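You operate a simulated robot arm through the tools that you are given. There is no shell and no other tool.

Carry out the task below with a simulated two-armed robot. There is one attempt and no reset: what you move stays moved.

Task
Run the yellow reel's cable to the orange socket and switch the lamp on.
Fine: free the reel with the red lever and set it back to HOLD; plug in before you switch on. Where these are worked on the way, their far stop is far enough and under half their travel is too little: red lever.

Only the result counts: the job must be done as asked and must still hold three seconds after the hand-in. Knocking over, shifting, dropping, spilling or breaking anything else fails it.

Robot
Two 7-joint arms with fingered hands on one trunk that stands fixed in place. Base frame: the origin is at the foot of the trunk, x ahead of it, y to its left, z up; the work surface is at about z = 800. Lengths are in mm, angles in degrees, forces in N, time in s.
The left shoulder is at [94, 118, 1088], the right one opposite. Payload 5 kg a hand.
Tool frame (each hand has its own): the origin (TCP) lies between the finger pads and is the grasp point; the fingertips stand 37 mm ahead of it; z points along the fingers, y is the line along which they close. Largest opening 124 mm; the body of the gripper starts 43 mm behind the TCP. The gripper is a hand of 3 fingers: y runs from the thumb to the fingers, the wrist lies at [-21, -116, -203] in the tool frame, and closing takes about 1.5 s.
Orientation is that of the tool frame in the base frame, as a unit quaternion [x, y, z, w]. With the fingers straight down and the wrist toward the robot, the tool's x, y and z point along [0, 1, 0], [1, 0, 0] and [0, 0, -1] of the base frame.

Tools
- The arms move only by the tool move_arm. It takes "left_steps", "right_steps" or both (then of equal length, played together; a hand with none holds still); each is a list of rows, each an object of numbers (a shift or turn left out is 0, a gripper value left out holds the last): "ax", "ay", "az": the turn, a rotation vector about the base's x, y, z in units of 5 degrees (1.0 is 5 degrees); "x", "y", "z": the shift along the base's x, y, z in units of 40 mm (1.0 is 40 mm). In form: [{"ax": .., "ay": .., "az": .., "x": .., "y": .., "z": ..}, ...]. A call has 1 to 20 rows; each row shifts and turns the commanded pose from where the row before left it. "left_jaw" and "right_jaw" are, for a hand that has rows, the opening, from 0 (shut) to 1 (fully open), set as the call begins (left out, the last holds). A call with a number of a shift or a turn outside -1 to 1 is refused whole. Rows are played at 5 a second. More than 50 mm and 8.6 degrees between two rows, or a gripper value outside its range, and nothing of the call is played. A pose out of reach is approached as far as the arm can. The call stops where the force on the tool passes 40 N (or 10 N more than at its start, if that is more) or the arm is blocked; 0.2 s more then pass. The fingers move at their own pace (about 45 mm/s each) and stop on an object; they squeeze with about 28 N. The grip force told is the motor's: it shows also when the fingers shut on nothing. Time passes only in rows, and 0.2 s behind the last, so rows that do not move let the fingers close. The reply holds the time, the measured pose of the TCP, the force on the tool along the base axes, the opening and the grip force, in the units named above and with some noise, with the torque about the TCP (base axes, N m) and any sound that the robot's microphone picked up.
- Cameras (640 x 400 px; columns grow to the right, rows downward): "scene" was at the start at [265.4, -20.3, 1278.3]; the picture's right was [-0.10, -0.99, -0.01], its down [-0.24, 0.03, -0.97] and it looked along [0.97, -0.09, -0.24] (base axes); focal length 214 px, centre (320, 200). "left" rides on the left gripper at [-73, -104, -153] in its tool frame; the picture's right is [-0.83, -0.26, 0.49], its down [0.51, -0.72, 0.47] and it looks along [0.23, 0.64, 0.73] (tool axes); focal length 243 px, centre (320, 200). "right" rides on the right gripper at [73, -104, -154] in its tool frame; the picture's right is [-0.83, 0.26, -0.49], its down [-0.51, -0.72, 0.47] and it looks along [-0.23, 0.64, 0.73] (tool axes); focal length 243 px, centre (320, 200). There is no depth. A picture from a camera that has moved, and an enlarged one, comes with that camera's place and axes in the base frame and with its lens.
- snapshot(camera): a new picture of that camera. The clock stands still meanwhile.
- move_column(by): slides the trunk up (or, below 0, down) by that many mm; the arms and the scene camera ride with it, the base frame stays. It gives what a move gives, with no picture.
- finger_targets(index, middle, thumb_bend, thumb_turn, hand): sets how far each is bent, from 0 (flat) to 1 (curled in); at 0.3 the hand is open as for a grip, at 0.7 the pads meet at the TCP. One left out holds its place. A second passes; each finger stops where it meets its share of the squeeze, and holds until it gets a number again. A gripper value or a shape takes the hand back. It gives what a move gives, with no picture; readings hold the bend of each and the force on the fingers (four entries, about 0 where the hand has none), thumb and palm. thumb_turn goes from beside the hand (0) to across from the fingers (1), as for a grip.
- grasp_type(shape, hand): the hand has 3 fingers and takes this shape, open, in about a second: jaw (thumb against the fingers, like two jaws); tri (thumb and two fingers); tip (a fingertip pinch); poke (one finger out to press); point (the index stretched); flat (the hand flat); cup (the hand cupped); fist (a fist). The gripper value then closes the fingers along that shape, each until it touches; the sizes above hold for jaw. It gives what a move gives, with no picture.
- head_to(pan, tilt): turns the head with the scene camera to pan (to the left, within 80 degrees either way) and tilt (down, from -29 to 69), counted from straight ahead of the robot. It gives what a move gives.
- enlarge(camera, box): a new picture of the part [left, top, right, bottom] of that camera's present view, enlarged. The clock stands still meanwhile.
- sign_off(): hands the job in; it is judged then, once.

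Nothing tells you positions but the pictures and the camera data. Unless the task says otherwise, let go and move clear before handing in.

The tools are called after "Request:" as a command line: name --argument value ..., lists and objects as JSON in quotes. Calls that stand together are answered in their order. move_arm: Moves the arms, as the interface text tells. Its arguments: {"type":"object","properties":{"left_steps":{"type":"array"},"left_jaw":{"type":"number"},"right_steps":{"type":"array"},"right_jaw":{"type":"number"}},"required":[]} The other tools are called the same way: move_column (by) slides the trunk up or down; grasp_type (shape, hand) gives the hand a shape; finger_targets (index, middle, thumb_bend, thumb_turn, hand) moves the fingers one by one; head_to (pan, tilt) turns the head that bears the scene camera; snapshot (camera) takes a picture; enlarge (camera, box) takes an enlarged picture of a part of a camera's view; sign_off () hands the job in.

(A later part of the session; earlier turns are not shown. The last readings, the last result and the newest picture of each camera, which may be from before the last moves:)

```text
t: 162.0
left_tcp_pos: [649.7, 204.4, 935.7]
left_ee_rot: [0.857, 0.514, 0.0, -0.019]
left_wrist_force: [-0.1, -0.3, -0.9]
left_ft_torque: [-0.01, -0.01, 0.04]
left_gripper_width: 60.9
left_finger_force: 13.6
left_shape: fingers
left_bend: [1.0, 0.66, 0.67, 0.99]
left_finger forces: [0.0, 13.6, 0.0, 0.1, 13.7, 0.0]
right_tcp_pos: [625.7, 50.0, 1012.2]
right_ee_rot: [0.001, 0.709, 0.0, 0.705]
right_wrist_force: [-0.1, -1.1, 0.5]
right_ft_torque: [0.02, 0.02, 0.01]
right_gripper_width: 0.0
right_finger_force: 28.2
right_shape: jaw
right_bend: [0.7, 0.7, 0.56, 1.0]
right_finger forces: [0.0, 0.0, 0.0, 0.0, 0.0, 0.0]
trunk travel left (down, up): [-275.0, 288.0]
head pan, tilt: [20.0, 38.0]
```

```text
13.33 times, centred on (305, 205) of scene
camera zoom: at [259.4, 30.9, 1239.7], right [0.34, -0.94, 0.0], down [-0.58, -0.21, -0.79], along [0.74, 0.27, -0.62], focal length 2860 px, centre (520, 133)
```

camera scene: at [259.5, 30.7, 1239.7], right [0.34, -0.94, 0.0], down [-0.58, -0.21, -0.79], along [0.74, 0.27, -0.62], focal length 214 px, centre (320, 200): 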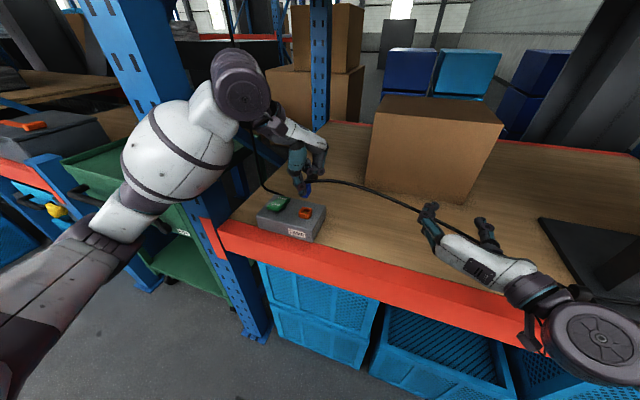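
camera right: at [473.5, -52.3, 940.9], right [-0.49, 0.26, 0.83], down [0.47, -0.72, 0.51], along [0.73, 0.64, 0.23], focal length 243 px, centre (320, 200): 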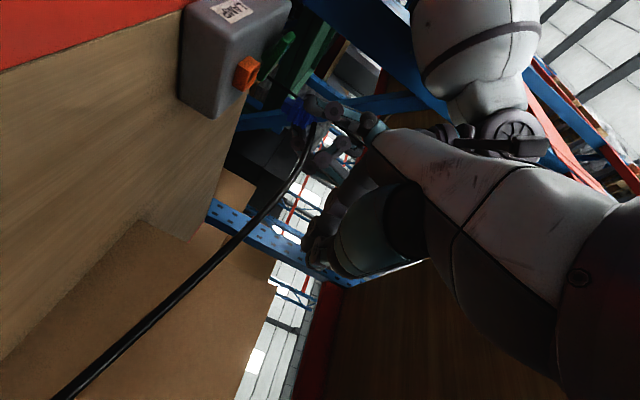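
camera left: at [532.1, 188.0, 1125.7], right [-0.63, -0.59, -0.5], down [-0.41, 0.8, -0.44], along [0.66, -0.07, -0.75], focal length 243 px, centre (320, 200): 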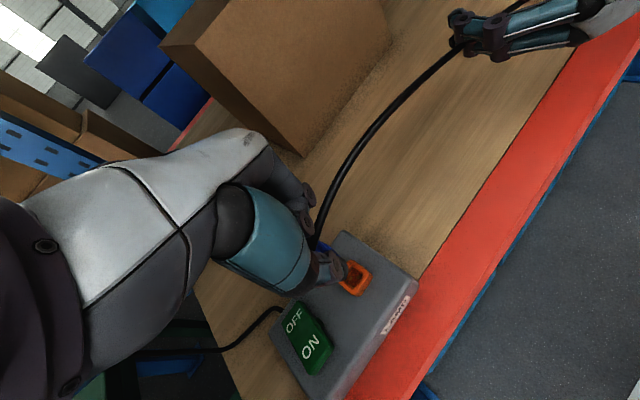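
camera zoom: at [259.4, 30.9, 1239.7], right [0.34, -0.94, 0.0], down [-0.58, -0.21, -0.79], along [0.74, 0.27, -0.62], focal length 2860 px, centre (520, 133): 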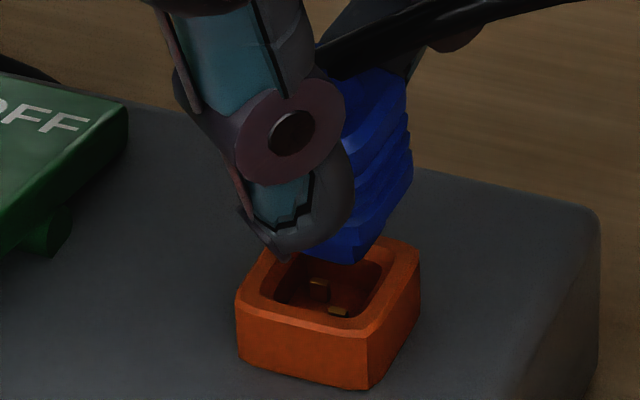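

Request:
move_arm --left_steps '[{"z": -0.22}]'

Request:
enlarge --camera "right" --box '[235, 50, 295, 110]'

Request:
enlarge --camera "scene" --box '[290, 190, 320, 220]'

```text
t: 162.4
left_tcp_pos: [649.1, 205.4, 927.8]
left_ee_rot: [0.857, 0.514, -0.001, -0.02]
left_wrist_force: [0.0, 0.2, -1.4]
left_ft_torque: [-0.01, 0.01, 0.01]
left_gripper_width: 61.2
left_finger_force: 13.0
left_shape: fingers
left_bend: [1.0, 0.66, 0.67, 0.99]
left_finger forces: [0.1, 13.6, 0.0, 0.0, 13.6, 0.0]
right_tcp_pos: [627.8, 51.1, 1012.1]
right_ee_rot: [0.001, 0.709, -0.001, 0.705]
right_wrist_force: [0.1, -0.1, -0.5]
right_ft_torque: [-0.01, 0.03, -0.03]
right_gripper_width: 0.0
right_finger_force: 28.4
right_shape: jaw
right_bend: [0.7, 0.7, 0.56, 1.0]
right_finger forces: [0.0, 0.0, 0.0, 0.1, 0.1, 0.0]
trunk travel left (down, up): [-275.0, 288.0]
head pan, tilt: [20.0, 38.0]
```

```text
6.67 times, centred on (265, 80) of right
camera zoom: at [473.3, -53.7, 941.0], right [-0.49, 0.26, 0.83], down [0.47, -0.72, 0.5], along [0.73, 0.64, 0.23], focal length 1618 px, centre (687, 1000)
```

zoom: 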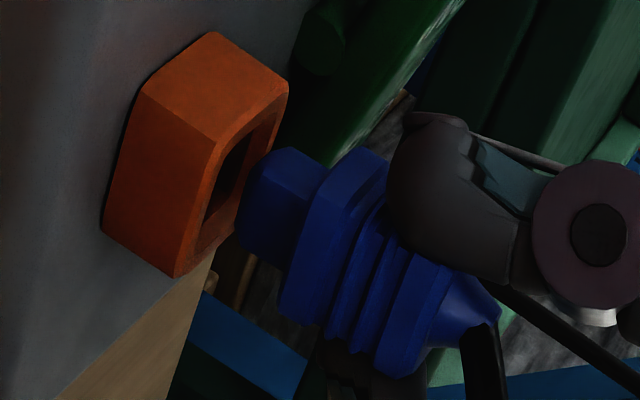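

```text
13.33 times, centred on (305, 205) of scene
camera zoom: at [259.5, 30.9, 1239.6], right [0.34, -0.94, 0.0], down [-0.58, -0.21, -0.79], along [0.74, 0.27, -0.62], focal length 2860 px, centre (520, 133)
```

zoom: 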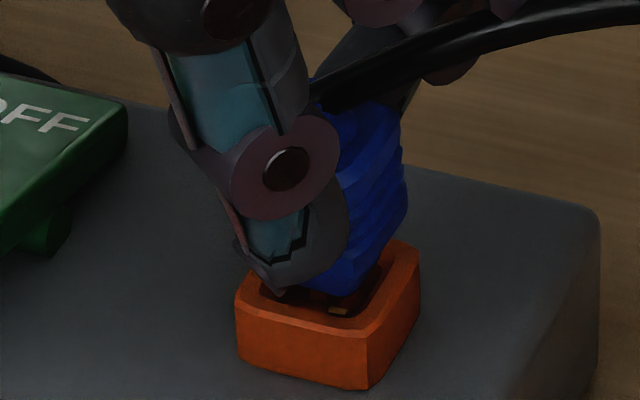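

Request:
move_arm --left_steps '[{"x": 0.06, "z": -0.08}, {}]'

Request:
enlarge --camera "right" --box '[235, 50, 295, 110]'

Request:
enlarge --camera "scene" --box '[290, 190, 320, 220]'

```text
t: 163.0
left_tcp_pos: [651.9, 204.2, 924.1]
left_ee_rot: [0.858, 0.514, -0.001, -0.02]
left_wrist_force: [-0.1, -0.4, 0.0]
left_ft_torque: [-0.02, -0.02, -0.04]
left_gripper_width: 61.3
left_finger_force: 13.5
left_shape: fingers
left_bend: [1.0, 0.66, 0.67, 0.99]
left_finger forces: [0.0, 13.7, 0.0, 0.1, 13.7, 0.0]
right_tcp_pos: [626.7, 50.3, 1012.6]
right_ee_rot: [0.001, 0.71, 0.0, 0.705]
right_wrist_force: [0.6, 0.8, 0.1]
right_ft_torque: [0.0, 0.0, 0.0]
right_gripper_width: 0.2
right_finger_force: 28.2
right_shape: jaw
right_bend: [0.7, 0.7, 0.56, 1.0]
right_finger forces: [0.0, 0.0, 0.0, 0.0, 0.1, 0.0]
trunk travel left (down, up): [-275.0, 288.0]
head pan, tilt: [20.0, 38.0]
```

```text
6.67 times, centred on (265, 80) of right
camera zoom: at [473.3, -53.9, 941.0], right [-0.49, 0.26, 0.83], down [0.47, -0.72, 0.5], along [0.73, 0.64, 0.23], focal length 1618 px, centre (687, 1000)
```

zoom: 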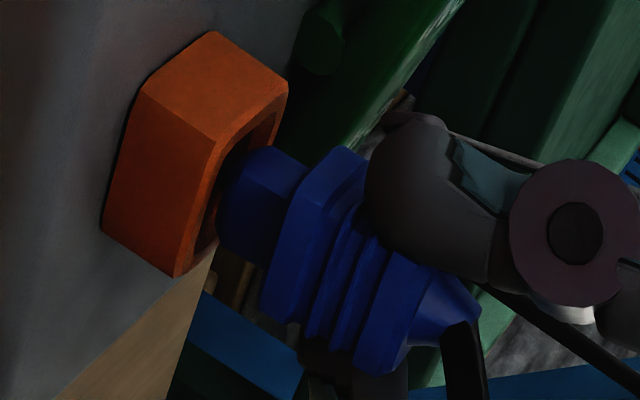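

```text
13.33 times, centred on (305, 205) of scene
camera zoom: at [259.4, 30.7, 1239.7], right [0.34, -0.94, 0.0], down [-0.58, -0.21, -0.79], along [0.74, 0.27, -0.62], focal length 2860 px, centre (520, 133)
```

zoom: 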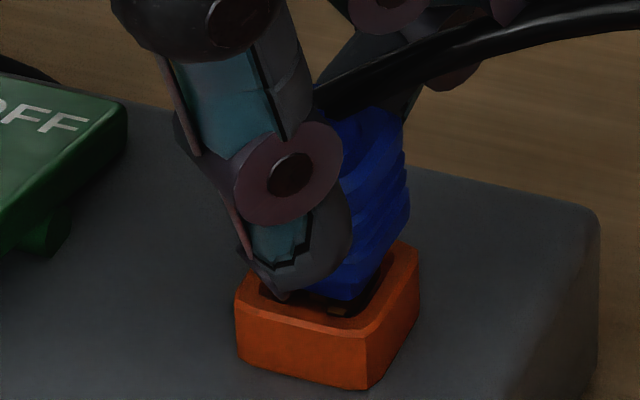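

Request:
move_arm --left_steps '[{"z": -0.06, "x": -0.02}, {}]'

Request:
enlarge --camera "right" --box '[240, 55, 290, 105]'

Request:
enlarge --camera "scene" --box '[295, 195, 320, 220]'

```text
t: 163.6
left_tcp_pos: [650.2, 206.0, 921.5]
left_ee_rot: [0.858, 0.514, 0.0, -0.019]
left_wrist_force: [-0.7, 0.3, -0.3]
left_ft_torque: [0.01, -0.01, 0.0]
left_gripper_width: 61.3
left_finger_force: 13.8
left_shape: fingers
left_bend: [1.0, 0.66, 0.67, 0.99]
left_finger forces: [0.1, 13.6, 0.0, 0.0, 13.6, 0.0]
right_tcp_pos: [626.4, 50.1, 1011.4]
right_ee_rot: [0.001, 0.709, 0.0, 0.705]
right_wrist_force: [-0.1, 0.3, 0.0]
right_ft_torque: [0.02, -0.04, 0.03]
right_gripper_width: 0.0
right_finger_force: 28.2
right_shape: jaw
right_bend: [0.7, 0.7, 0.56, 1.0]
right_finger forces: [0.1, 0.0, 0.1, 0.1, 0.0, 0.1]
trunk travel left (down, up): [-275.0, 288.0]
head pan, tilt: [20.0, 38.0]
```

```text
8.00 times, centred on (265, 80) of right
camera zoom: at [473.3, -53.9, 941.0], right [-0.49, 0.26, 0.83], down [0.47, -0.72, 0.5], along [0.73, 0.64, 0.23], focal length 1941 px, centre (760, 1160)
```

zoom: 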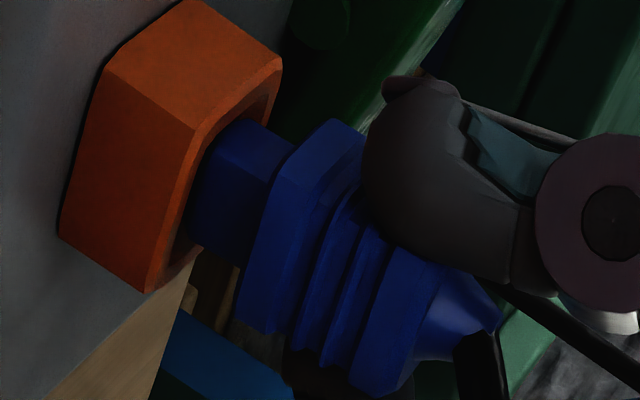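

```text
16.00 times, centred on (308, 208) of scene
camera zoom: at [259.5, 30.7, 1239.7], right [0.34, -0.94, 0.0], down [-0.58, -0.21, -0.79], along [0.74, 0.27, -0.62], focal length 3432 px, centre (520, 80)
```

zoom: 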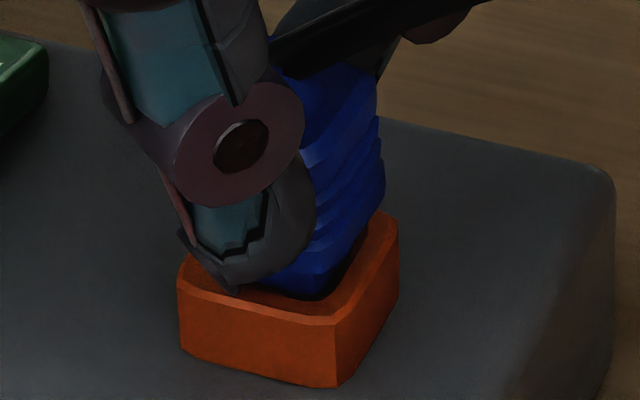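

Request:
move_arm --left_steps '[{"z": -0.08}, {"z": -0.08}]'

Request:
enlarge --camera "right" --box '[240, 55, 290, 105]'

Request:
enlarge --camera "scene" --box '[295, 195, 320, 220]'

```text
t: 164.2
left_tcp_pos: [648.0, 207.1, 917.4]
left_ee_rot: [0.857, 0.514, 0.002, -0.017]
left_wrist_force: [6.6, 5.6, 20.0]
left_ft_torque: [0.22, -0.35, 0.0]
left_gripper_width: 61.0
left_finger_force: 19.0
left_shape: fingers
left_bend: [1.0, 0.65, 0.68, 0.99]
left_finger forces: [0.0, 23.2, 0.0, 0.1, 14.1, 0.0]
right_tcp_pos: [625.6, 49.7, 1012.8]
right_ee_rot: [0.0, 0.708, -0.001, 0.706]
right_wrist_force: [-0.8, -0.4, -0.2]
right_ft_torque: [0.03, -0.01, -0.03]
right_gripper_width: 0.0
right_finger_force: 27.6
right_shape: jaw
right_bend: [0.7, 0.7, 0.56, 1.0]
right_finger forces: [0.0, 0.1, 0.0, 0.0, 0.1, 0.1]
trunk travel left (down, up): [-275.0, 288.0]
head pan, tilt: [20.0, 38.0]
```

```text
8.00 times, centred on (265, 80) of right
camera zoom: at [472.4, -53.9, 941.7], right [-0.49, 0.26, 0.83], down [0.47, -0.72, 0.51], along [0.73, 0.64, 0.23], focal length 1941 px, centre (760, 1160)
```

zoom: 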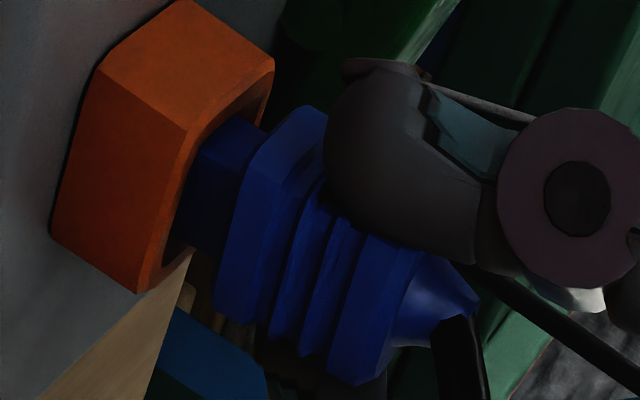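

```text
16.00 times, centred on (308, 208) of scene
camera zoom: at [258.2, 30.7, 1240.1], right [0.34, -0.94, 0.0], down [-0.58, -0.21, -0.79], along [0.74, 0.27, -0.61], focal length 3432 px, centre (520, 80)
```

zoom: 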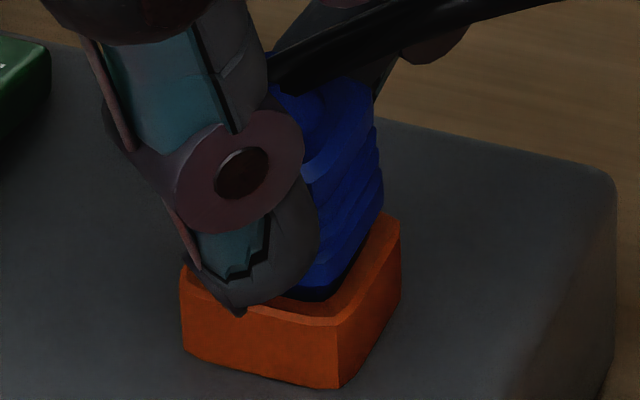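

The nose is entering the socket and meets some side resistance. I'll ease the plug slightly in the direction the force indicates and continue down gently.

Request:
move_arm --left_steps '[{"x": 0.05, "y": 0.03}, {"z": -0.04}]'

Request:
enlarge --camera "right" --box '[240, 55, 290, 105]'

```text
t: 164.8
left_tcp_pos: [651.7, 207.6, 913.7]
left_ee_rot: [0.857, 0.515, -0.001, -0.02]
left_wrist_force: [2.8, 1.1, 4.9]
left_ft_torque: [0.09, -0.14, 0.02]
left_gripper_width: 60.6
left_finger_force: 15.8
left_shape: fingers
left_bend: [1.0, 0.65, 0.68, 0.99]
left_finger forces: [0.0, 17.2, 0.0, 0.0, 14.2, 0.1]
right_tcp_pos: [626.9, 49.5, 1011.9]
right_ee_rot: [0.001, 0.708, -0.001, 0.706]
right_wrist_force: [0.8, 0.6, -0.3]
right_ft_torque: [0.02, 0.01, -0.02]
right_gripper_width: 0.0
right_finger_force: 28.3
right_shape: jaw
right_bend: [0.7, 0.7, 0.56, 1.0]
right_finger forces: [0.0, 0.0, 0.0, 0.0, 0.0, 0.0]
trunk travel left (down, up): [-275.0, 288.0]
head pan, tilt: [20.0, 38.0]
```

```text
8.00 times, centred on (265, 80) of right
camera zoom: at [473.0, -53.9, 941.1], right [-0.49, 0.26, 0.83], down [0.47, -0.72, 0.5], along [0.73, 0.64, 0.23], focal length 1941 px, centre (760, 1160)
```

zoom: 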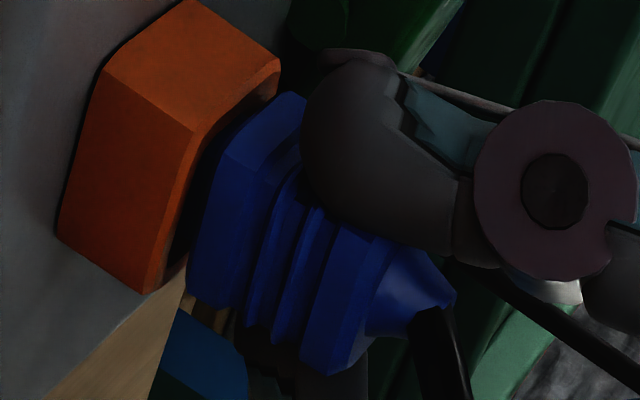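

It slid in further and the force dropped; the flange is now only a few millimetres above the rim. I'll keep pressing down gently.

Request:
move_arm --left_steps '[{"z": -0.06}, {"z": -0.06}]'

Request:
enlarge --camera "right" --box '[240, 55, 290, 105]'

Request:
enlarge --camera "scene" --box '[295, 195, 320, 220]'

```text
t: 165.4
left_tcp_pos: [650.9, 207.0, 911.4]
left_ee_rot: [0.858, 0.513, 0.001, -0.018]
left_wrist_force: [6.9, 1.0, 21.5]
left_ft_torque: [0.16, -0.32, -0.01]
left_gripper_width: 60.4
left_finger_force: 18.4
left_shape: fingers
left_bend: [1.0, 0.65, 0.68, 0.99]
left_finger forces: [0.0, 22.7, 0.1, 0.1, 15.0, 0.0]
right_tcp_pos: [625.8, 49.2, 1013.3]
right_ee_rot: [0.0, 0.708, -0.001, 0.706]
right_wrist_force: [-0.2, 0.5, 0.2]
right_ft_torque: [0.02, 0.02, 0.01]
right_gripper_width: 0.3
right_finger_force: 28.0
right_shape: jaw
right_bend: [0.7, 0.7, 0.56, 1.0]
right_finger forces: [0.1, 0.0, 0.1, 0.1, 0.1, 0.0]
trunk travel left (down, up): [-275.0, 288.0]
head pan, tilt: [20.0, 38.0]
```

```text
8.00 times, centred on (265, 80) of right
camera zoom: at [472.4, -54.2, 941.6], right [-0.49, 0.26, 0.83], down [0.47, -0.72, 0.5], along [0.73, 0.64, 0.23], focal length 1941 px, centre (760, 1160)
```

zoom: 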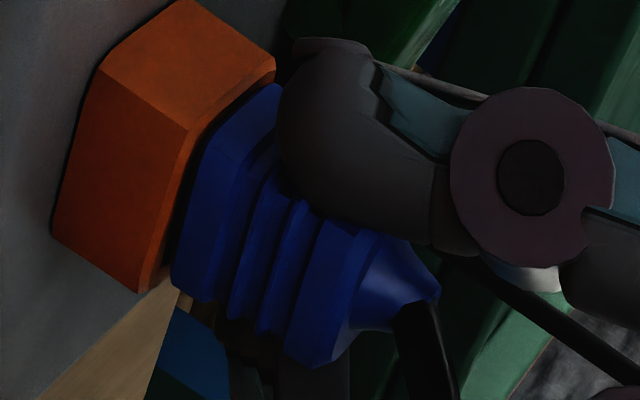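

```text
16.00 times, centred on (308, 208) of scene
camera zoom: at [258.2, 30.3, 1240.1], right [0.34, -0.94, 0.0], down [-0.58, -0.21, -0.79], along [0.74, 0.27, -0.61], focal length 3432 px, centre (520, 80)
```

zoom: 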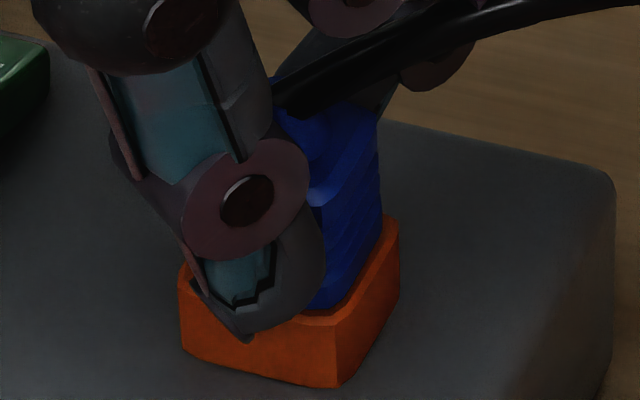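

Request:
move_arm --left_steps '[{"x": 0.03, "z": -0.07}, {"z": -0.05}, {}]'

Request:
enlarge --camera "right" --box '[240, 55, 290, 105]'

Request:
enlarge --camera "scene" --box '[295, 195, 320, 220]'

```text
t: 166.2
left_tcp_pos: [651.5, 206.6, 904.8]
left_ee_rot: [0.858, 0.514, 0.001, -0.019]
left_wrist_force: [7.3, 0.0, 24.4]
left_ft_torque: [0.12, -0.39, -0.14]
left_gripper_width: 60.4
left_finger_force: 19.1
left_shape: fingers
left_bend: [1.0, 0.64, 0.68, 0.99]
left_finger forces: [0.0, 23.3, 0.1, 0.1, 14.6, 0.0]
right_tcp_pos: [624.5, 49.1, 1012.4]
right_ee_rot: [0.002, 0.708, 0.0, 0.706]
right_wrist_force: [-0.7, -0.5, -0.1]
right_ft_torque: [-0.02, 0.01, 0.01]
right_gripper_width: 0.0
right_finger_force: 27.6
right_shape: jaw
right_bend: [0.7, 0.7, 0.56, 1.0]
right_finger forces: [0.0, 0.1, 0.0, 0.0, 0.1, 0.0]
trunk travel left (down, up): [-275.0, 288.0]
head pan, tilt: [20.0, 38.0]
```

```text
8.00 times, centred on (265, 80) of right
camera zoom: at [472.3, -54.4, 941.5], right [-0.49, 0.26, 0.83], down [0.47, -0.72, 0.5], along [0.73, 0.64, 0.23], focal length 1941 px, centre (760, 1160)
```

zoom: 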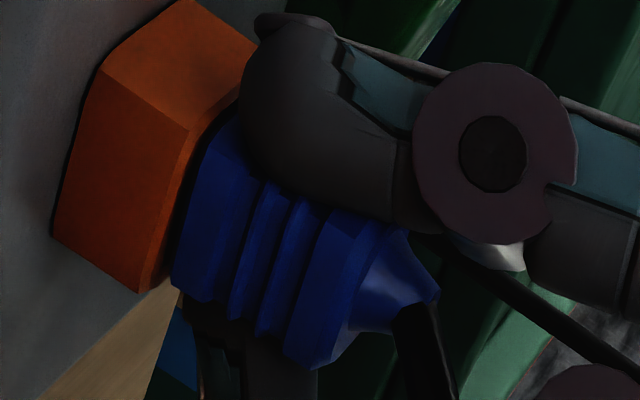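

```text
16.00 times, centred on (308, 208) of scene
camera zoom: at [258.1, 30.0, 1240.0], right [0.34, -0.94, 0.0], down [-0.58, -0.21, -0.79], along [0.74, 0.27, -0.61], focal length 3432 px, centre (520, 80)
```

zoom: 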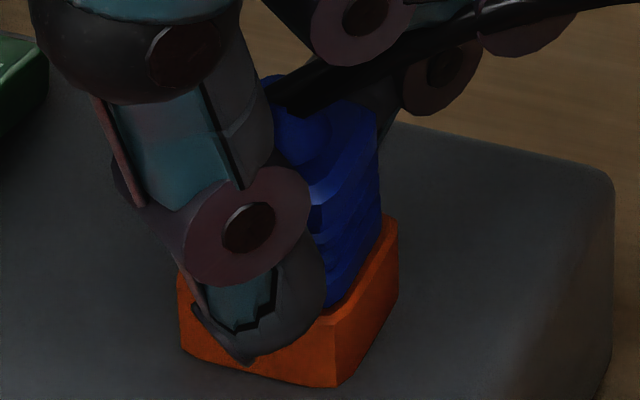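

Request:
move_arm --left_steps '[{"x": 0.05}, {"z": 0.1}, {"z": 0.05}, {}]'

Request:
enlarge --camera "right" --box '[240, 55, 290, 105]'

```text
t: 167.2
left_tcp_pos: [654.6, 207.4, 909.7]
left_ee_rot: [0.857, 0.515, -0.001, -0.02]
left_wrist_force: [-2.1, -2.0, -10.0]
left_ft_torque: [-0.13, 0.11, -0.03]
left_gripper_width: 61.1
left_finger_force: 12.1
left_shape: fingers
left_bend: [1.0, 0.66, 0.67, 0.99]
left_finger forces: [0.1, 10.8, 0.0, 0.1, 13.8, 0.1]
right_tcp_pos: [628.3, 51.2, 1011.2]
right_ee_rot: [0.001, 0.709, -0.001, 0.705]
right_wrist_force: [1.4, 0.4, -0.1]
right_ft_torque: [0.01, 0.01, -0.02]
right_gripper_width: 0.0
right_finger_force: 27.9
right_shape: jaw
right_bend: [0.7, 0.7, 0.56, 1.0]
right_finger forces: [0.0, 0.1, 0.0, 0.1, 0.0, 0.0]
trunk travel left (down, up): [-275.0, 288.0]
head pan, tilt: [20.0, 38.0]
```

```text
8.00 times, centred on (265, 80) of right
camera zoom: at [473.6, -53.9, 940.7], right [-0.49, 0.26, 0.83], down [0.47, -0.72, 0.5], along [0.73, 0.64, 0.23], focal length 1941 px, centre (760, 1160)
```

zoom: 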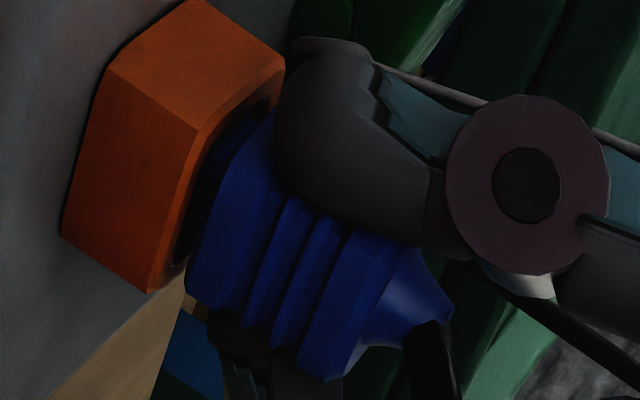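

Request:
move_arm --left_steps '[{"z": -0.1}, {"z": -0.1}, {"z": -0.06}]'

Request:
enlarge --camera "right" --box '[240, 55, 290, 105]'

```text
t: 168.0
left_tcp_pos: [654.0, 205.3, 903.0]
left_ee_rot: [0.857, 0.514, 0.003, -0.018]
left_wrist_force: [4.7, -1.8, 28.9]
left_ft_torque: [0.15, -0.16, -0.11]
left_gripper_width: 61.3
left_finger_force: 19.6
left_shape: fingers
left_bend: [1.0, 0.72, 0.68, 0.99]
left_finger forces: [0.1, 22.1, 0.0, 0.0, 17.5, 0.0]
right_tcp_pos: [624.5, 48.7, 1012.3]
right_ee_rot: [0.001, 0.707, 0.0, 0.707]
right_wrist_force: [1.0, 0.9, 1.1]
right_ft_torque: [0.0, 0.0, 0.0]
right_gripper_width: 0.0
right_finger_force: 28.0
right_shape: jaw
right_bend: [0.7, 0.7, 0.56, 1.0]
right_finger forces: [0.1, 0.0, 0.0, 0.1, 0.0, 0.0]
trunk travel left (down, up): [-275.0, 288.0]
head pan, tilt: [20.0, 38.0]
```

```text
8.00 times, centred on (265, 80) of right
camera zoom: at [471.8, -54.5, 942.0], right [-0.49, 0.26, 0.83], down [0.47, -0.72, 0.5], along [0.73, 0.64, 0.23], focal length 1941 px, centre (760, 1160)
```

zoom: 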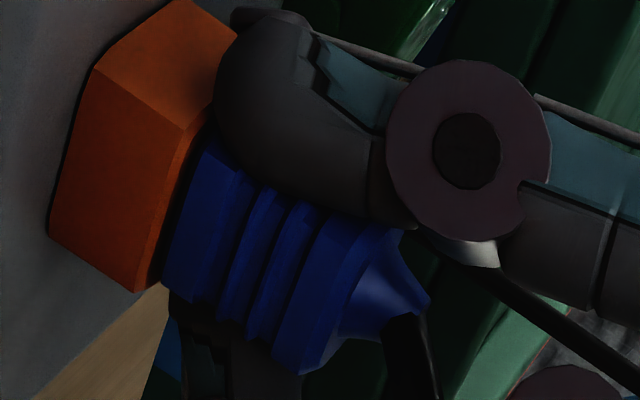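

The plug's flange is down at the socket rim under nearly 30 N. I'll release it gently and check that it stays.

Request:
finger_targets --hand "left" --middle 0.5 --thumb_bend 0.55

Request:
enlarge --camera "right" --box '[240, 55, 290, 105]'

Request:
enlarge --camera "scene" --box '[285, 180, 335, 230]'

```text
t: 169.0
left_tcp_pos: [654.0, 207.8, 897.7]
left_ee_rot: [0.857, 0.515, -0.001, -0.02]
left_wrist_force: [-0.3, 0.4, -1.1]
left_ft_torque: [0.0, 0.01, -0.03]
left_gripper_width: 67.3
left_finger_force: 0.0
left_shape: fingers
left_bend: [1.0, 0.5, 0.55, 1.0]
left_finger forces: [0.1, 0.1, 0.1, 0.0, 0.0, 0.0]
right_tcp_pos: [627.4, 49.7, 1011.5]
right_ee_rot: [0.0, 0.709, -0.001, 0.706]
right_wrist_force: [0.1, -0.3, -0.3]
right_ft_torque: [0.02, 0.03, -0.02]
right_gripper_width: 0.1
right_finger_force: 27.8
right_shape: jaw
right_bend: [0.7, 0.7, 0.56, 1.0]
right_finger forces: [0.0, 0.0, 0.0, 0.0, 0.1, 0.0]
trunk travel left (down, up): [-275.0, 288.0]
head pan, tilt: [20.0, 38.0]
```

```text
8.00 times, centred on (265, 80) of right
camera zoom: at [473.4, -54.0, 940.9], right [-0.49, 0.26, 0.83], down [0.47, -0.72, 0.5], along [0.73, 0.64, 0.23], focal length 1941 px, centre (760, 1160)
```

zoom: 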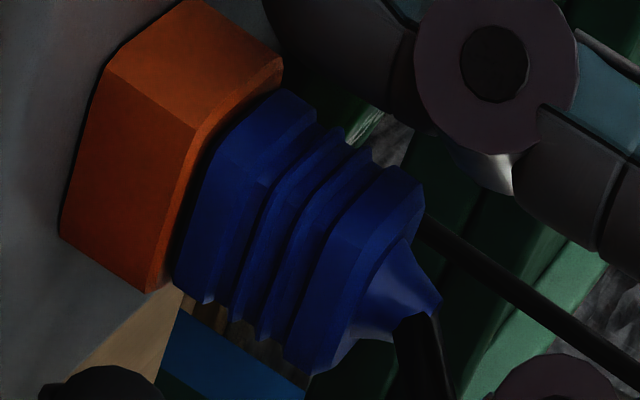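

```text
8.00 times, centred on (310, 205) of scene
camera zoom: at [259.6, 30.6, 1239.6], right [0.34, -0.94, 0.0], down [-0.58, -0.21, -0.79], along [0.74, 0.27, -0.62], focal length 1716 px, centre (400, 160)
```

zoom: 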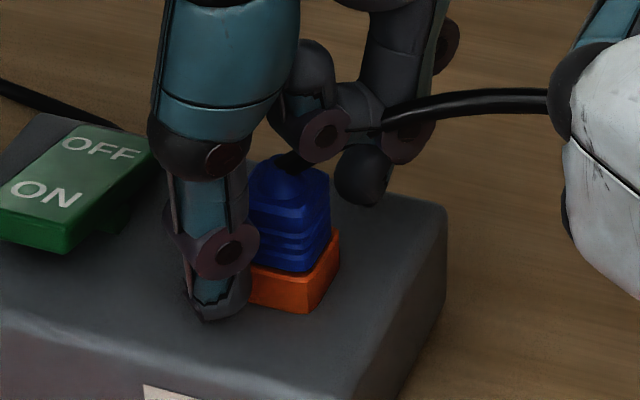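

The plug sits upright in the socket with its flange on the rim. I'll lift the left hand slowly straight up, watching that the cable isn't caught.

Request:
move_arm --left_steps '[{"z": 0.15}, {"z": 0.15}, {"z": 0.2}]'

Request:
enlarge --camera "right" --box '[230, 50, 310, 120]'

Request:
enlarge --camera "scene" --box '[280, 160, 340, 230]'

```text
t: 169.8
left_tcp_pos: [654.2, 208.3, 919.1]
left_ee_rot: [0.858, 0.514, 0.001, -0.02]
left_wrist_force: [-0.1, 0.4, 0.2]
left_ft_torque: [-0.01, 0.02, 0.03]
left_gripper_width: 67.4
left_finger_force: 0.0
left_shape: fingers
left_bend: [1.0, 0.5, 0.55, 1.0]
left_finger forces: [0.1, 0.0, 0.0, 0.0, 0.0, 0.0]
right_tcp_pos: [626.5, 50.3, 1012.7]
right_ee_rot: [0.0, 0.709, -0.001, 0.706]
right_wrist_force: [0.4, -0.1, 0.5]
right_ft_torque: [0.0, 0.02, 0.0]
right_gripper_width: 0.0
right_finger_force: 27.7
right_shape: jaw
right_bend: [0.7, 0.7, 0.56, 1.0]
right_finger forces: [0.1, 0.0, 0.0, 0.0, 0.0, 0.0]
trunk travel left (down, up): [-275.0, 288.0]
head pan, tilt: [20.0, 38.0]
```

```text
5.71 times, centred on (270, 85) of right
camera zoom: at [473.3, -54.0, 941.0], right [-0.49, 0.26, 0.83], down [0.47, -0.72, 0.5], along [0.73, 0.64, 0.23], focal length 1386 px, centre (606, 857)
```

zoom: 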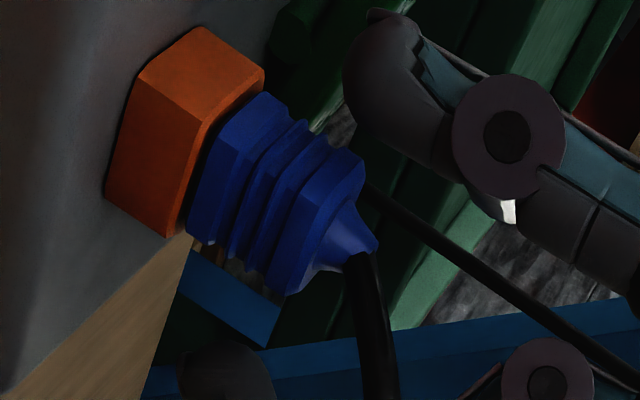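

```text
5.71 times, centred on (310, 195) of scene
camera zoom: at [259.4, 30.6, 1239.7], right [0.34, -0.94, 0.0], down [-0.58, -0.21, -0.79], along [0.74, 0.27, -0.62], focal length 1226 px, centre (377, 229)
```

zoom: 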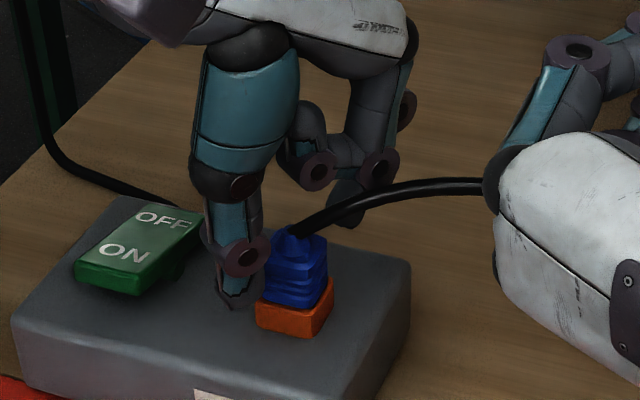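

Request:
move_arm --left_steps '[{"z": 0.4}, {"z": 0.8}, {"z": 0.8}, {"z": 0.8}]'

Request:
enlarge --camera "right" --box '[240, 55, 290, 105]'

Request:
enlarge --camera "scene" --box '[290, 185, 330, 230]'

Request:
snapshot --camera "scene"

```text
t: 170.8
left_tcp_pos: [653.0, 206.0, 1030.7]
left_ee_rot: [0.858, 0.514, -0.002, -0.019]
left_wrist_force: [0.4, 0.0, -0.4]
left_ft_torque: [0.03, 0.01, -0.03]
left_gripper_width: 67.1
left_finger_force: 0.0
left_shape: fingers
left_bend: [1.0, 0.5, 0.55, 1.0]
left_finger forces: [0.0, 0.1, 0.0, 0.0, 0.0, 0.0]
right_tcp_pos: [626.5, 50.3, 1012.0]
right_ee_rot: [0.0, 0.709, 0.0, 0.705]
right_wrist_force: [0.0, -0.2, 0.4]
right_ft_torque: [0.0, -0.06, 0.05]
right_gripper_width: 0.0
right_finger_force: 28.2
right_shape: jaw
right_bend: [0.7, 0.7, 0.56, 1.0]
right_finger forces: [0.0, 0.0, 0.1, 0.0, 0.1, 0.1]
trunk travel left (down, up): [-275.0, 288.0]
head pan, tilt: [20.0, 38.0]
```

```text
8.00 times, centred on (265, 80) of right
camera zoom: at [473.1, -54.2, 941.1], right [-0.49, 0.26, 0.83], down [0.47, -0.72, 0.5], along [0.73, 0.64, 0.23], focal length 1941 px, centre (760, 1160)
```

zoom: 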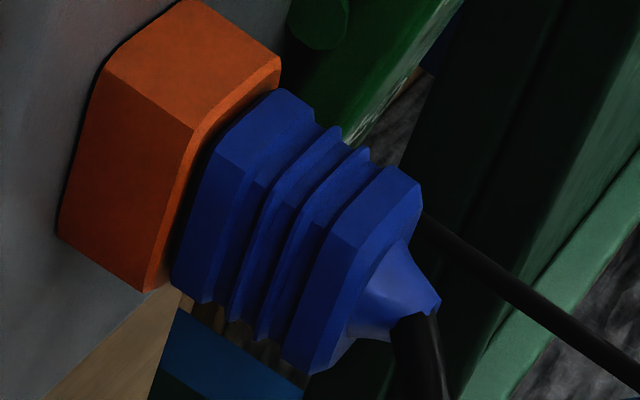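

```text
8.89 times, centred on (310, 208) of scene
camera zoom: at [259.1, 30.3, 1239.7], right [0.34, -0.94, 0.0], down [-0.58, -0.21, -0.79], along [0.74, 0.27, -0.62], focal length 1906 px, centre (409, 133)
```

zoom: 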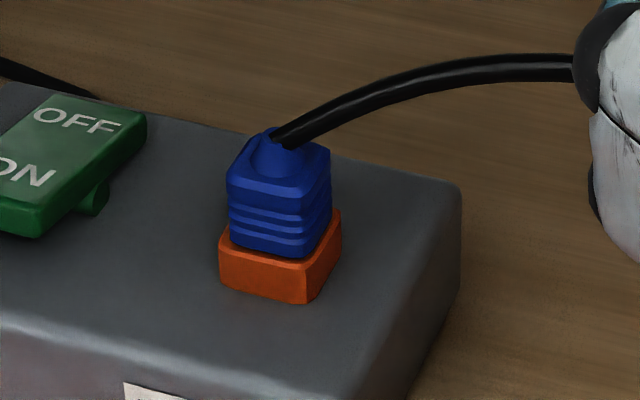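

```text
taken
camera scene: at [259.1, 30.3, 1239.7], right [0.34, -0.94, 0.0], down [-0.58, -0.21, -0.79], along [0.74, 0.27, -0.62], focal length 214 px, centre (320, 200)
```

scene: 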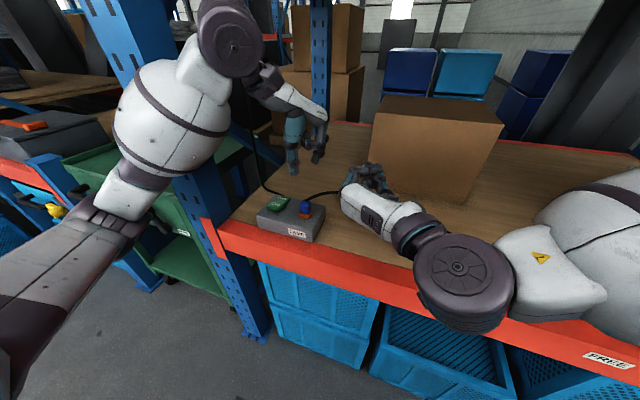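

The plug stays seated and upright. Next is the lever: I'll raise the right hand clear of the cable, turn it fingers-down again on the way, and bring it to the left of the lever.

Request:
move_arm --right_steps '[{"z": 0.9}, {"z": 0.9}, {"ay": 1, "y": -0.3}, {"ay": 1, "y": -0.3}, {"ay": 1, "y": -0.3}, {"ay": 1, "y": -0.3}, {"ay": 1, "y": -0.3}, {"ay": 1, "y": -0.3}, {"ay": 1, "y": -0.3}, {"ay": 1, "y": -0.3}, {"ay": 1, "y": -0.3}, {"ay": 1, "y": -0.3}, {"ay": 1, "y": -0.3}, {"ay": 1, "y": -0.3}, {"ay": 1, "y": -0.3}, {"ay": 1, "y": -0.3}, {"ay": 1, "y": -0.3}, {"ay": 1, "y": -0.3}, {"ay": 1, "y": -0.3}, {"ay": 1, "y": -0.3}]'

Request:
head_to --pan -20 --tilt 38

Request:
snapshot --camera "scene"

```text
t: 175.0
left_tcp_pos: [655.0, 205.6, 1030.2]
left_ee_rot: [0.858, 0.514, -0.001, -0.02]
left_wrist_force: [-0.4, -0.3, 0.1]
left_ft_torque: [0.0, 0.02, 0.04]
left_gripper_width: 67.6
left_finger_force: 0.0
left_shape: fingers
left_bend: [1.0, 0.5, 0.55, 1.0]
left_finger forces: [0.0, 0.0, 0.0, 0.0, 0.0, 0.0]
right_tcp_pos: [631.6, -158.6, 1085.6]
right_ee_rot: [0.001, 1.0, -0.008, 0.025]
right_wrist_force: [0.0, -0.7, -0.1]
right_ft_torque: [0.03, -0.01, 0.01]
right_gripper_width: 0.0
right_finger_force: 28.2
right_shape: jaw
right_bend: [0.7, 0.7, 0.56, 1.0]
right_finger forces: [0.1, 0.0, 0.0, 0.1, 0.1, 0.0]
right hand out of reach, approached as far as the arm can: row 12
trunk travel left (down, up): [-275.0, 288.0]
head pan, tilt: [20.0, 38.0]
```

```text
t: 176.0
left_tcp_pos: [654.0, 205.9, 1030.5]
left_ee_rot: [0.858, 0.514, 0.0, -0.019]
left_wrist_force: [-0.7, 0.2, -0.2]
left_ft_torque: [0.02, 0.0, 0.0]
left_gripper_width: 67.2
left_finger_force: 0.1
left_shape: fingers
left_bend: [1.0, 0.5, 0.55, 1.0]
left_finger forces: [0.0, 0.0, 0.0, 0.1, 0.1, 0.0]
right_tcp_pos: [630.9, -159.4, 1085.3]
right_ee_rot: [0.002, 1.0, -0.008, 0.026]
right_wrist_force: [0.3, -0.9, 0.4]
right_ft_torque: [-0.04, -0.01, 0.05]
right_gripper_width: 0.0
right_finger_force: 28.4
right_shape: jaw
right_bend: [0.7, 0.7, 0.56, 1.0]
right_finger forces: [0.0, 0.0, 0.1, 0.0, 0.0, 0.0]
trunk travel left (down, up): [-275.0, 288.0]
head pan, tilt: [-20.0, 38.0]
```

```text
taken
camera scene: at [259.5, -28.3, 1239.7], right [-0.34, -0.94, 0.0], down [-0.58, 0.21, -0.79], along [0.74, -0.27, -0.62], focal length 214 px, centre (320, 200)
```

scene: 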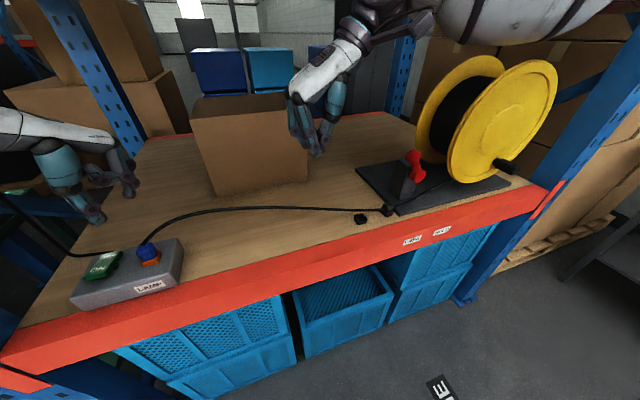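

The cable runs cleanly from the socket to the reel. I'll now turn the right hand to its standard direction, moving to the left of the lever knob, with a slight tilt away from the reel.

Request:
move_arm --right_steps '[{"az": -1, "x": 0.05, "y": -0.32}, {"az": -1, "x": 0.05, "y": -0.32}, {"az": -1, "x": 0.05, "y": -0.32}, {"az": -1, "x": 0.05, "y": -0.32}, {"az": -1, "x": 0.05, "y": -0.32}, {"az": -1, "x": 0.05, "y": -0.32}, {"az": -1, "x": 0.05, "y": -0.32}, {"az": -1, "x": 0.05, "y": -0.32}, {"az": -1, "x": 0.05, "y": -0.32}, {"az": -1, "x": 0.05, "y": -0.32}, {"az": -1, "x": 0.05, "y": -0.32}, {"az": -1, "x": 0.05, "y": -0.32}, {"az": -1, "x": 0.05, "y": -0.32}, {"az": -1, "x": 0.05, "y": -0.32}, {"az": -1, "x": 0.05, "y": -0.32}, {"az": -1, "x": 0.05, "y": -0.32}, {"az": -1, "x": 0.05, "y": -0.32}, {"az": -1, "x": 0.05, "y": -0.32}]'

Request:
move_arm --right_steps '[{"ax": -1}, {"ax": -1}, {"ax": -1}, {"ax": -1}]'

Request:
head_to --pan -32 --tilt 35

Request:
enlarge --camera "scene" --box '[290, 80, 430, 220]'

Request:
snapshot --camera "right"

```text
t: 179.8
left_tcp_pos: [654.8, 206.4, 1030.3]
left_ee_rot: [0.857, 0.514, -0.001, -0.019]
left_wrist_force: [-0.8, -0.5, 0.0]
left_ft_torque: [-0.02, 0.01, -0.02]
left_gripper_width: 67.2
left_finger_force: 0.1
left_shape: fingers
left_bend: [1.0, 0.5, 0.55, 1.0]
left_finger forces: [0.0, 0.0, 0.0, 0.1, 0.1, 0.0]
right_tcp_pos: [668.1, -390.7, 1085.3]
right_ee_rot: [0.709, 0.705, -0.024, 0.012]
right_wrist_force: [0.0, -0.6, 0.5]
right_ft_torque: [-0.01, 0.01, -0.02]
right_gripper_width: 0.0
right_finger_force: 27.6
right_shape: jaw
right_bend: [0.7, 0.7, 0.56, 1.0]
right_finger forces: [0.1, 0.1, 0.1, 0.0, 0.0, 0.0]
trunk travel left (down, up): [-275.0, 288.0]
head pan, tilt: [-20.0, 38.0]
```

```text
t: 180.8
left_tcp_pos: [655.5, 206.4, 1030.3]
left_ee_rot: [0.857, 0.514, 0.0, -0.02]
left_wrist_force: [0.3, 0.6, 0.2]
left_ft_torque: [-0.03, 0.01, -0.02]
left_gripper_width: 67.3
left_finger_force: 0.0
left_shape: fingers
left_bend: [1.0, 0.5, 0.55, 1.0]
left_finger forces: [0.1, 0.1, 0.0, 0.0, 0.0, 0.0]
right_tcp_pos: [667.5, -389.2, 1085.0]
right_ee_rot: [0.695, 0.691, -0.145, 0.137]
right_wrist_force: [0.1, 0.1, 1.2]
right_ft_torque: [0.0, 0.04, 0.0]
right_gripper_width: 0.0
right_finger_force: 27.8
right_shape: jaw
right_bend: [0.7, 0.7, 0.56, 1.0]
right_finger forces: [0.0, 0.1, 0.0, 0.0, 0.0, 0.0]
trunk travel left (down, up): [-275.0, 288.0]
head pan, tilt: [-20.0, 38.0]
```

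```text
t: 181.6
left_tcp_pos: [654.1, 206.0, 1029.9]
left_ee_rot: [0.858, 0.514, 0.0, -0.019]
left_wrist_force: [0.4, 0.3, 0.1]
left_ft_torque: [-0.01, -0.01, 0.0]
left_gripper_width: 67.2
left_finger_force: 0.2
left_shape: fingers
left_bend: [1.0, 0.5, 0.55, 1.0]
left_finger forces: [0.0, 0.0, 0.0, 0.0, 0.0, 0.0]
right_tcp_pos: [667.7, -390.5, 1085.6]
right_ee_rot: [0.695, 0.691, -0.145, 0.135]
right_wrist_force: [-0.2, 1.1, 0.9]
right_ft_torque: [-0.04, 0.0, -0.02]
right_gripper_width: 0.0
right_finger_force: 27.9
right_shape: jaw
right_bend: [0.7, 0.7, 0.56, 1.0]
right_finger forces: [0.0, 0.0, 0.0, 0.0, 0.1, 0.1]
trunk travel left (down, up): [-275.0, 288.0]
head pan, tilt: [-32.0, 35.0]
```

```text
2.86 times, centred on (360, 150) of scene
camera zoom: at [253.0, -45.7, 1244.2], right [-0.53, -0.85, 0.0], down [-0.49, 0.3, -0.82], along [0.69, -0.43, -0.57], focal length 613 px, centre (206, 343)
```

zoom: 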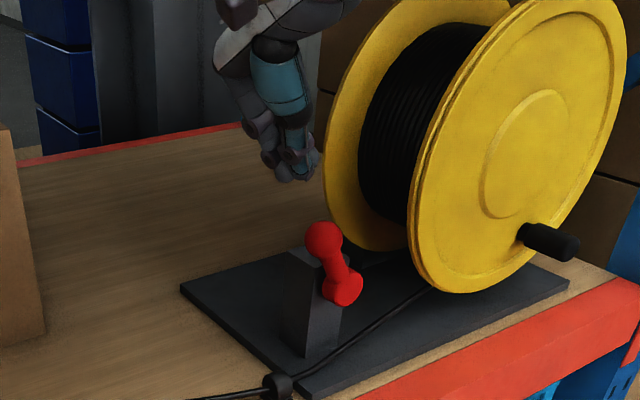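

```text
taken
camera right: at [566.5, -263.2, 1200.6], right [0.27, -0.58, 0.77], down [-0.73, -0.64, -0.23], along [0.63, -0.5, -0.59], focal length 243 px, centre (320, 200)
```

right: 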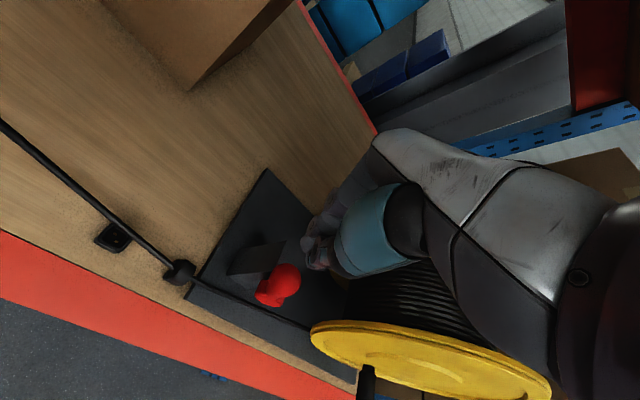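

Request:
move_arm --right_steps '[{"y": 0.4}, {"z": -0.75}, {"z": -0.75}, {"z": -0.7}]'

Request:
enlarge --camera "scene" --box '[300, 90, 400, 190]'

Request:
enlarge --camera "right" --box '[180, 180, 400, 330]'

```text
t: 182.6
left_tcp_pos: [654.7, 205.9, 1029.9]
left_ee_rot: [0.857, 0.514, -0.001, -0.02]
left_wrist_force: [-1.1, 0.3, -0.2]
left_ft_torque: [-0.02, 0.01, -0.03]
left_gripper_width: 67.1
left_finger_force: 0.1
left_shape: fingers
left_bend: [1.0, 0.5, 0.55, 1.0]
left_finger forces: [0.0, 0.0, 0.0, 0.0, 0.0, 0.0]
right_tcp_pos: [667.5, -373.5, 998.5]
right_ee_rot: [0.695, 0.691, -0.146, 0.135]
right_wrist_force: [-0.2, -0.2, 0.0]
right_ft_torque: [-0.01, 0.02, 0.03]
right_gripper_width: 0.0
right_finger_force: 28.4
right_shape: jaw
right_bend: [0.7, 0.7, 0.56, 1.0]
right_finger forces: [0.0, 0.0, 0.0, 0.0, 0.0, 0.0]
trunk travel left (down, up): [-275.0, 288.0]
head pan, tilt: [-32.0, 35.0]
```

```text
4.00 times, centred on (350, 140) of scene
camera zoom: at [253.6, -45.9, 1244.1], right [-0.53, -0.85, 0.0], down [-0.49, 0.3, -0.82], along [0.69, -0.43, -0.57], focal length 858 px, centre (200, 440)
```

zoom: 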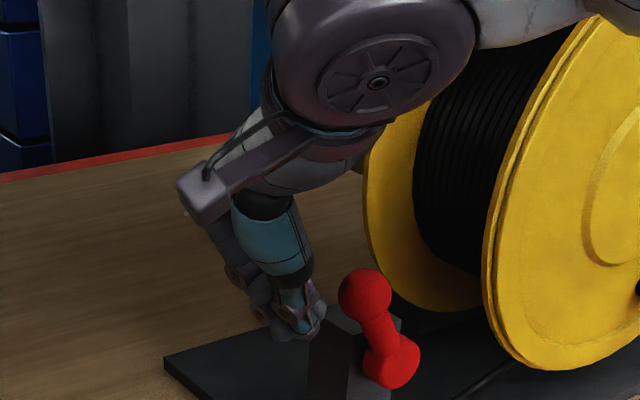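

```text
2.67 times, centred on (290, 255) of right
camera zoom: at [566.9, -246.4, 1113.6], right [0.27, -0.58, 0.77], down [-0.73, -0.64, -0.23], along [0.63, -0.5, -0.59], focal length 647 px, centre (400, 53)
```

zoom: 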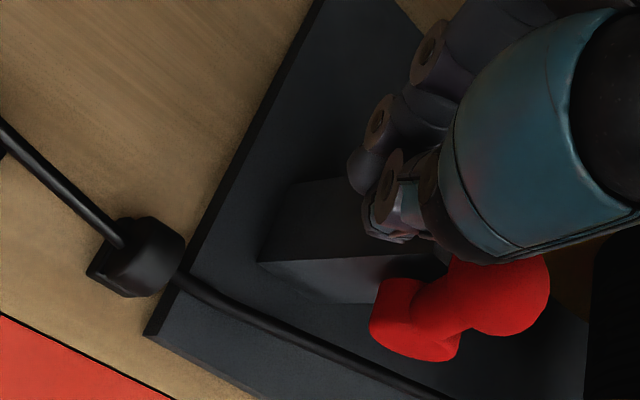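

Request:
move_arm --right_steps '[{"y": -0.3, "z": 0.1}, {"y": -0.3}, {"y": -0.25}, {"y": -0.25}, {"y": -0.25}, {"y": -0.25}]'

Request:
enlarge --camera "scene" --box '[300, 90, 400, 190]'

```text
t: 184.0
left_tcp_pos: [653.4, 206.4, 1030.3]
left_ee_rot: [0.858, 0.514, 0.001, -0.019]
left_wrist_force: [-0.8, 0.0, 0.6]
left_ft_torque: [-0.01, -0.03, 0.0]
left_gripper_width: 67.3
left_finger_force: 0.0
left_shape: fingers
left_bend: [1.0, 0.5, 0.55, 1.0]
left_finger forces: [0.0, 0.1, 0.1, 0.0, 0.0, 0.0]
right_tcp_pos: [668.7, -438.5, 1003.7]
right_ee_rot: [0.695, 0.691, -0.145, 0.135]
right_wrist_force: [-0.2, -0.5, 0.2]
right_ft_torque: [-0.03, 0.01, 0.0]
right_gripper_width: 0.0
right_finger_force: 28.0
right_shape: jaw
right_bend: [0.7, 0.7, 0.56, 1.0]
right_finger forces: [0.0, 0.0, 0.1, 0.0, 0.0, 0.0]
trunk travel left (down, up): [-275.0, 288.0]
head pan, tilt: [-32.0, 35.0]
```

```text
4.00 times, centred on (350, 140) of scene
camera zoom: at [252.8, -46.0, 1244.2], right [-0.53, -0.85, 0.0], down [-0.49, 0.3, -0.82], along [0.69, -0.43, -0.57], focal length 858 px, centre (200, 440)
```

zoom: 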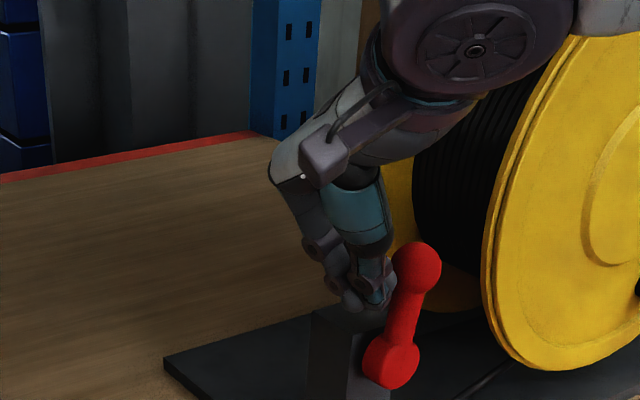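

Request:
move_arm --right_steps '[{"y": -0.25}, {"y": -0.25}, {"y": -0.25}, {"y": -0.2}, {"y": -0.2}]'

Request:
enlarge --camera "scene" --box '[300, 90, 400, 190]'

```text
t: 185.0
left_tcp_pos: [654.3, 207.9, 1029.2]
left_ee_rot: [0.858, 0.513, 0.0, -0.019]
left_wrist_force: [0.5, -0.1, -0.1]
left_ft_torque: [0.0, 0.01, -0.02]
left_gripper_width: 67.1
left_finger_force: 0.0
left_shape: fingers
left_bend: [1.0, 0.5, 0.55, 1.0]
left_finger forces: [0.0, 0.1, 0.0, 0.0, 0.0, 0.0]
right_tcp_pos: [667.6, -467.0, 1002.0]
right_ee_rot: [0.692, 0.695, -0.141, 0.134]
right_wrist_force: [6.4, 25.5, 1.3]
right_ft_torque: [0.62, -0.18, 0.19]
right_gripper_width: 0.0
right_finger_force: 28.1
right_shape: jaw
right_bend: [0.7, 0.7, 0.57, 1.0]
right_finger forces: [0.0, 36.1, 0.0, 0.0, 0.0, 0.0]
trunk travel left (down, up): [-275.0, 288.0]
head pan, tilt: [-32.0, 35.0]
stopped in row 5 (right hand): the force on the tool passed its limit at 52 N (the readings are from after the stop); the commanded pose is now the measured one
```

```text
4.00 times, centred on (350, 140) of scene
camera zoom: at [253.4, -43.7, 1244.2], right [-0.53, -0.85, 0.0], down [-0.49, 0.3, -0.82], along [0.69, -0.43, -0.57], focal length 858 px, centre (200, 440)
```

zoom: 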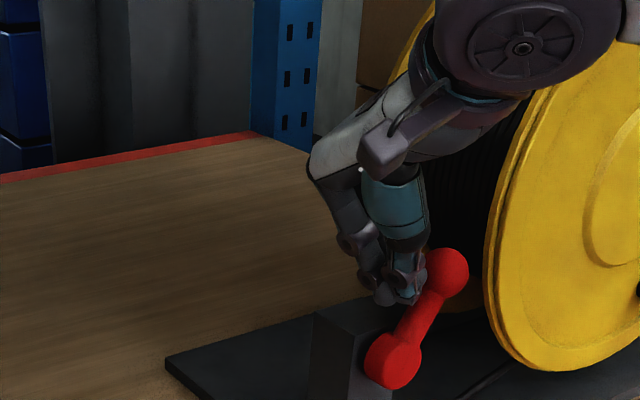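

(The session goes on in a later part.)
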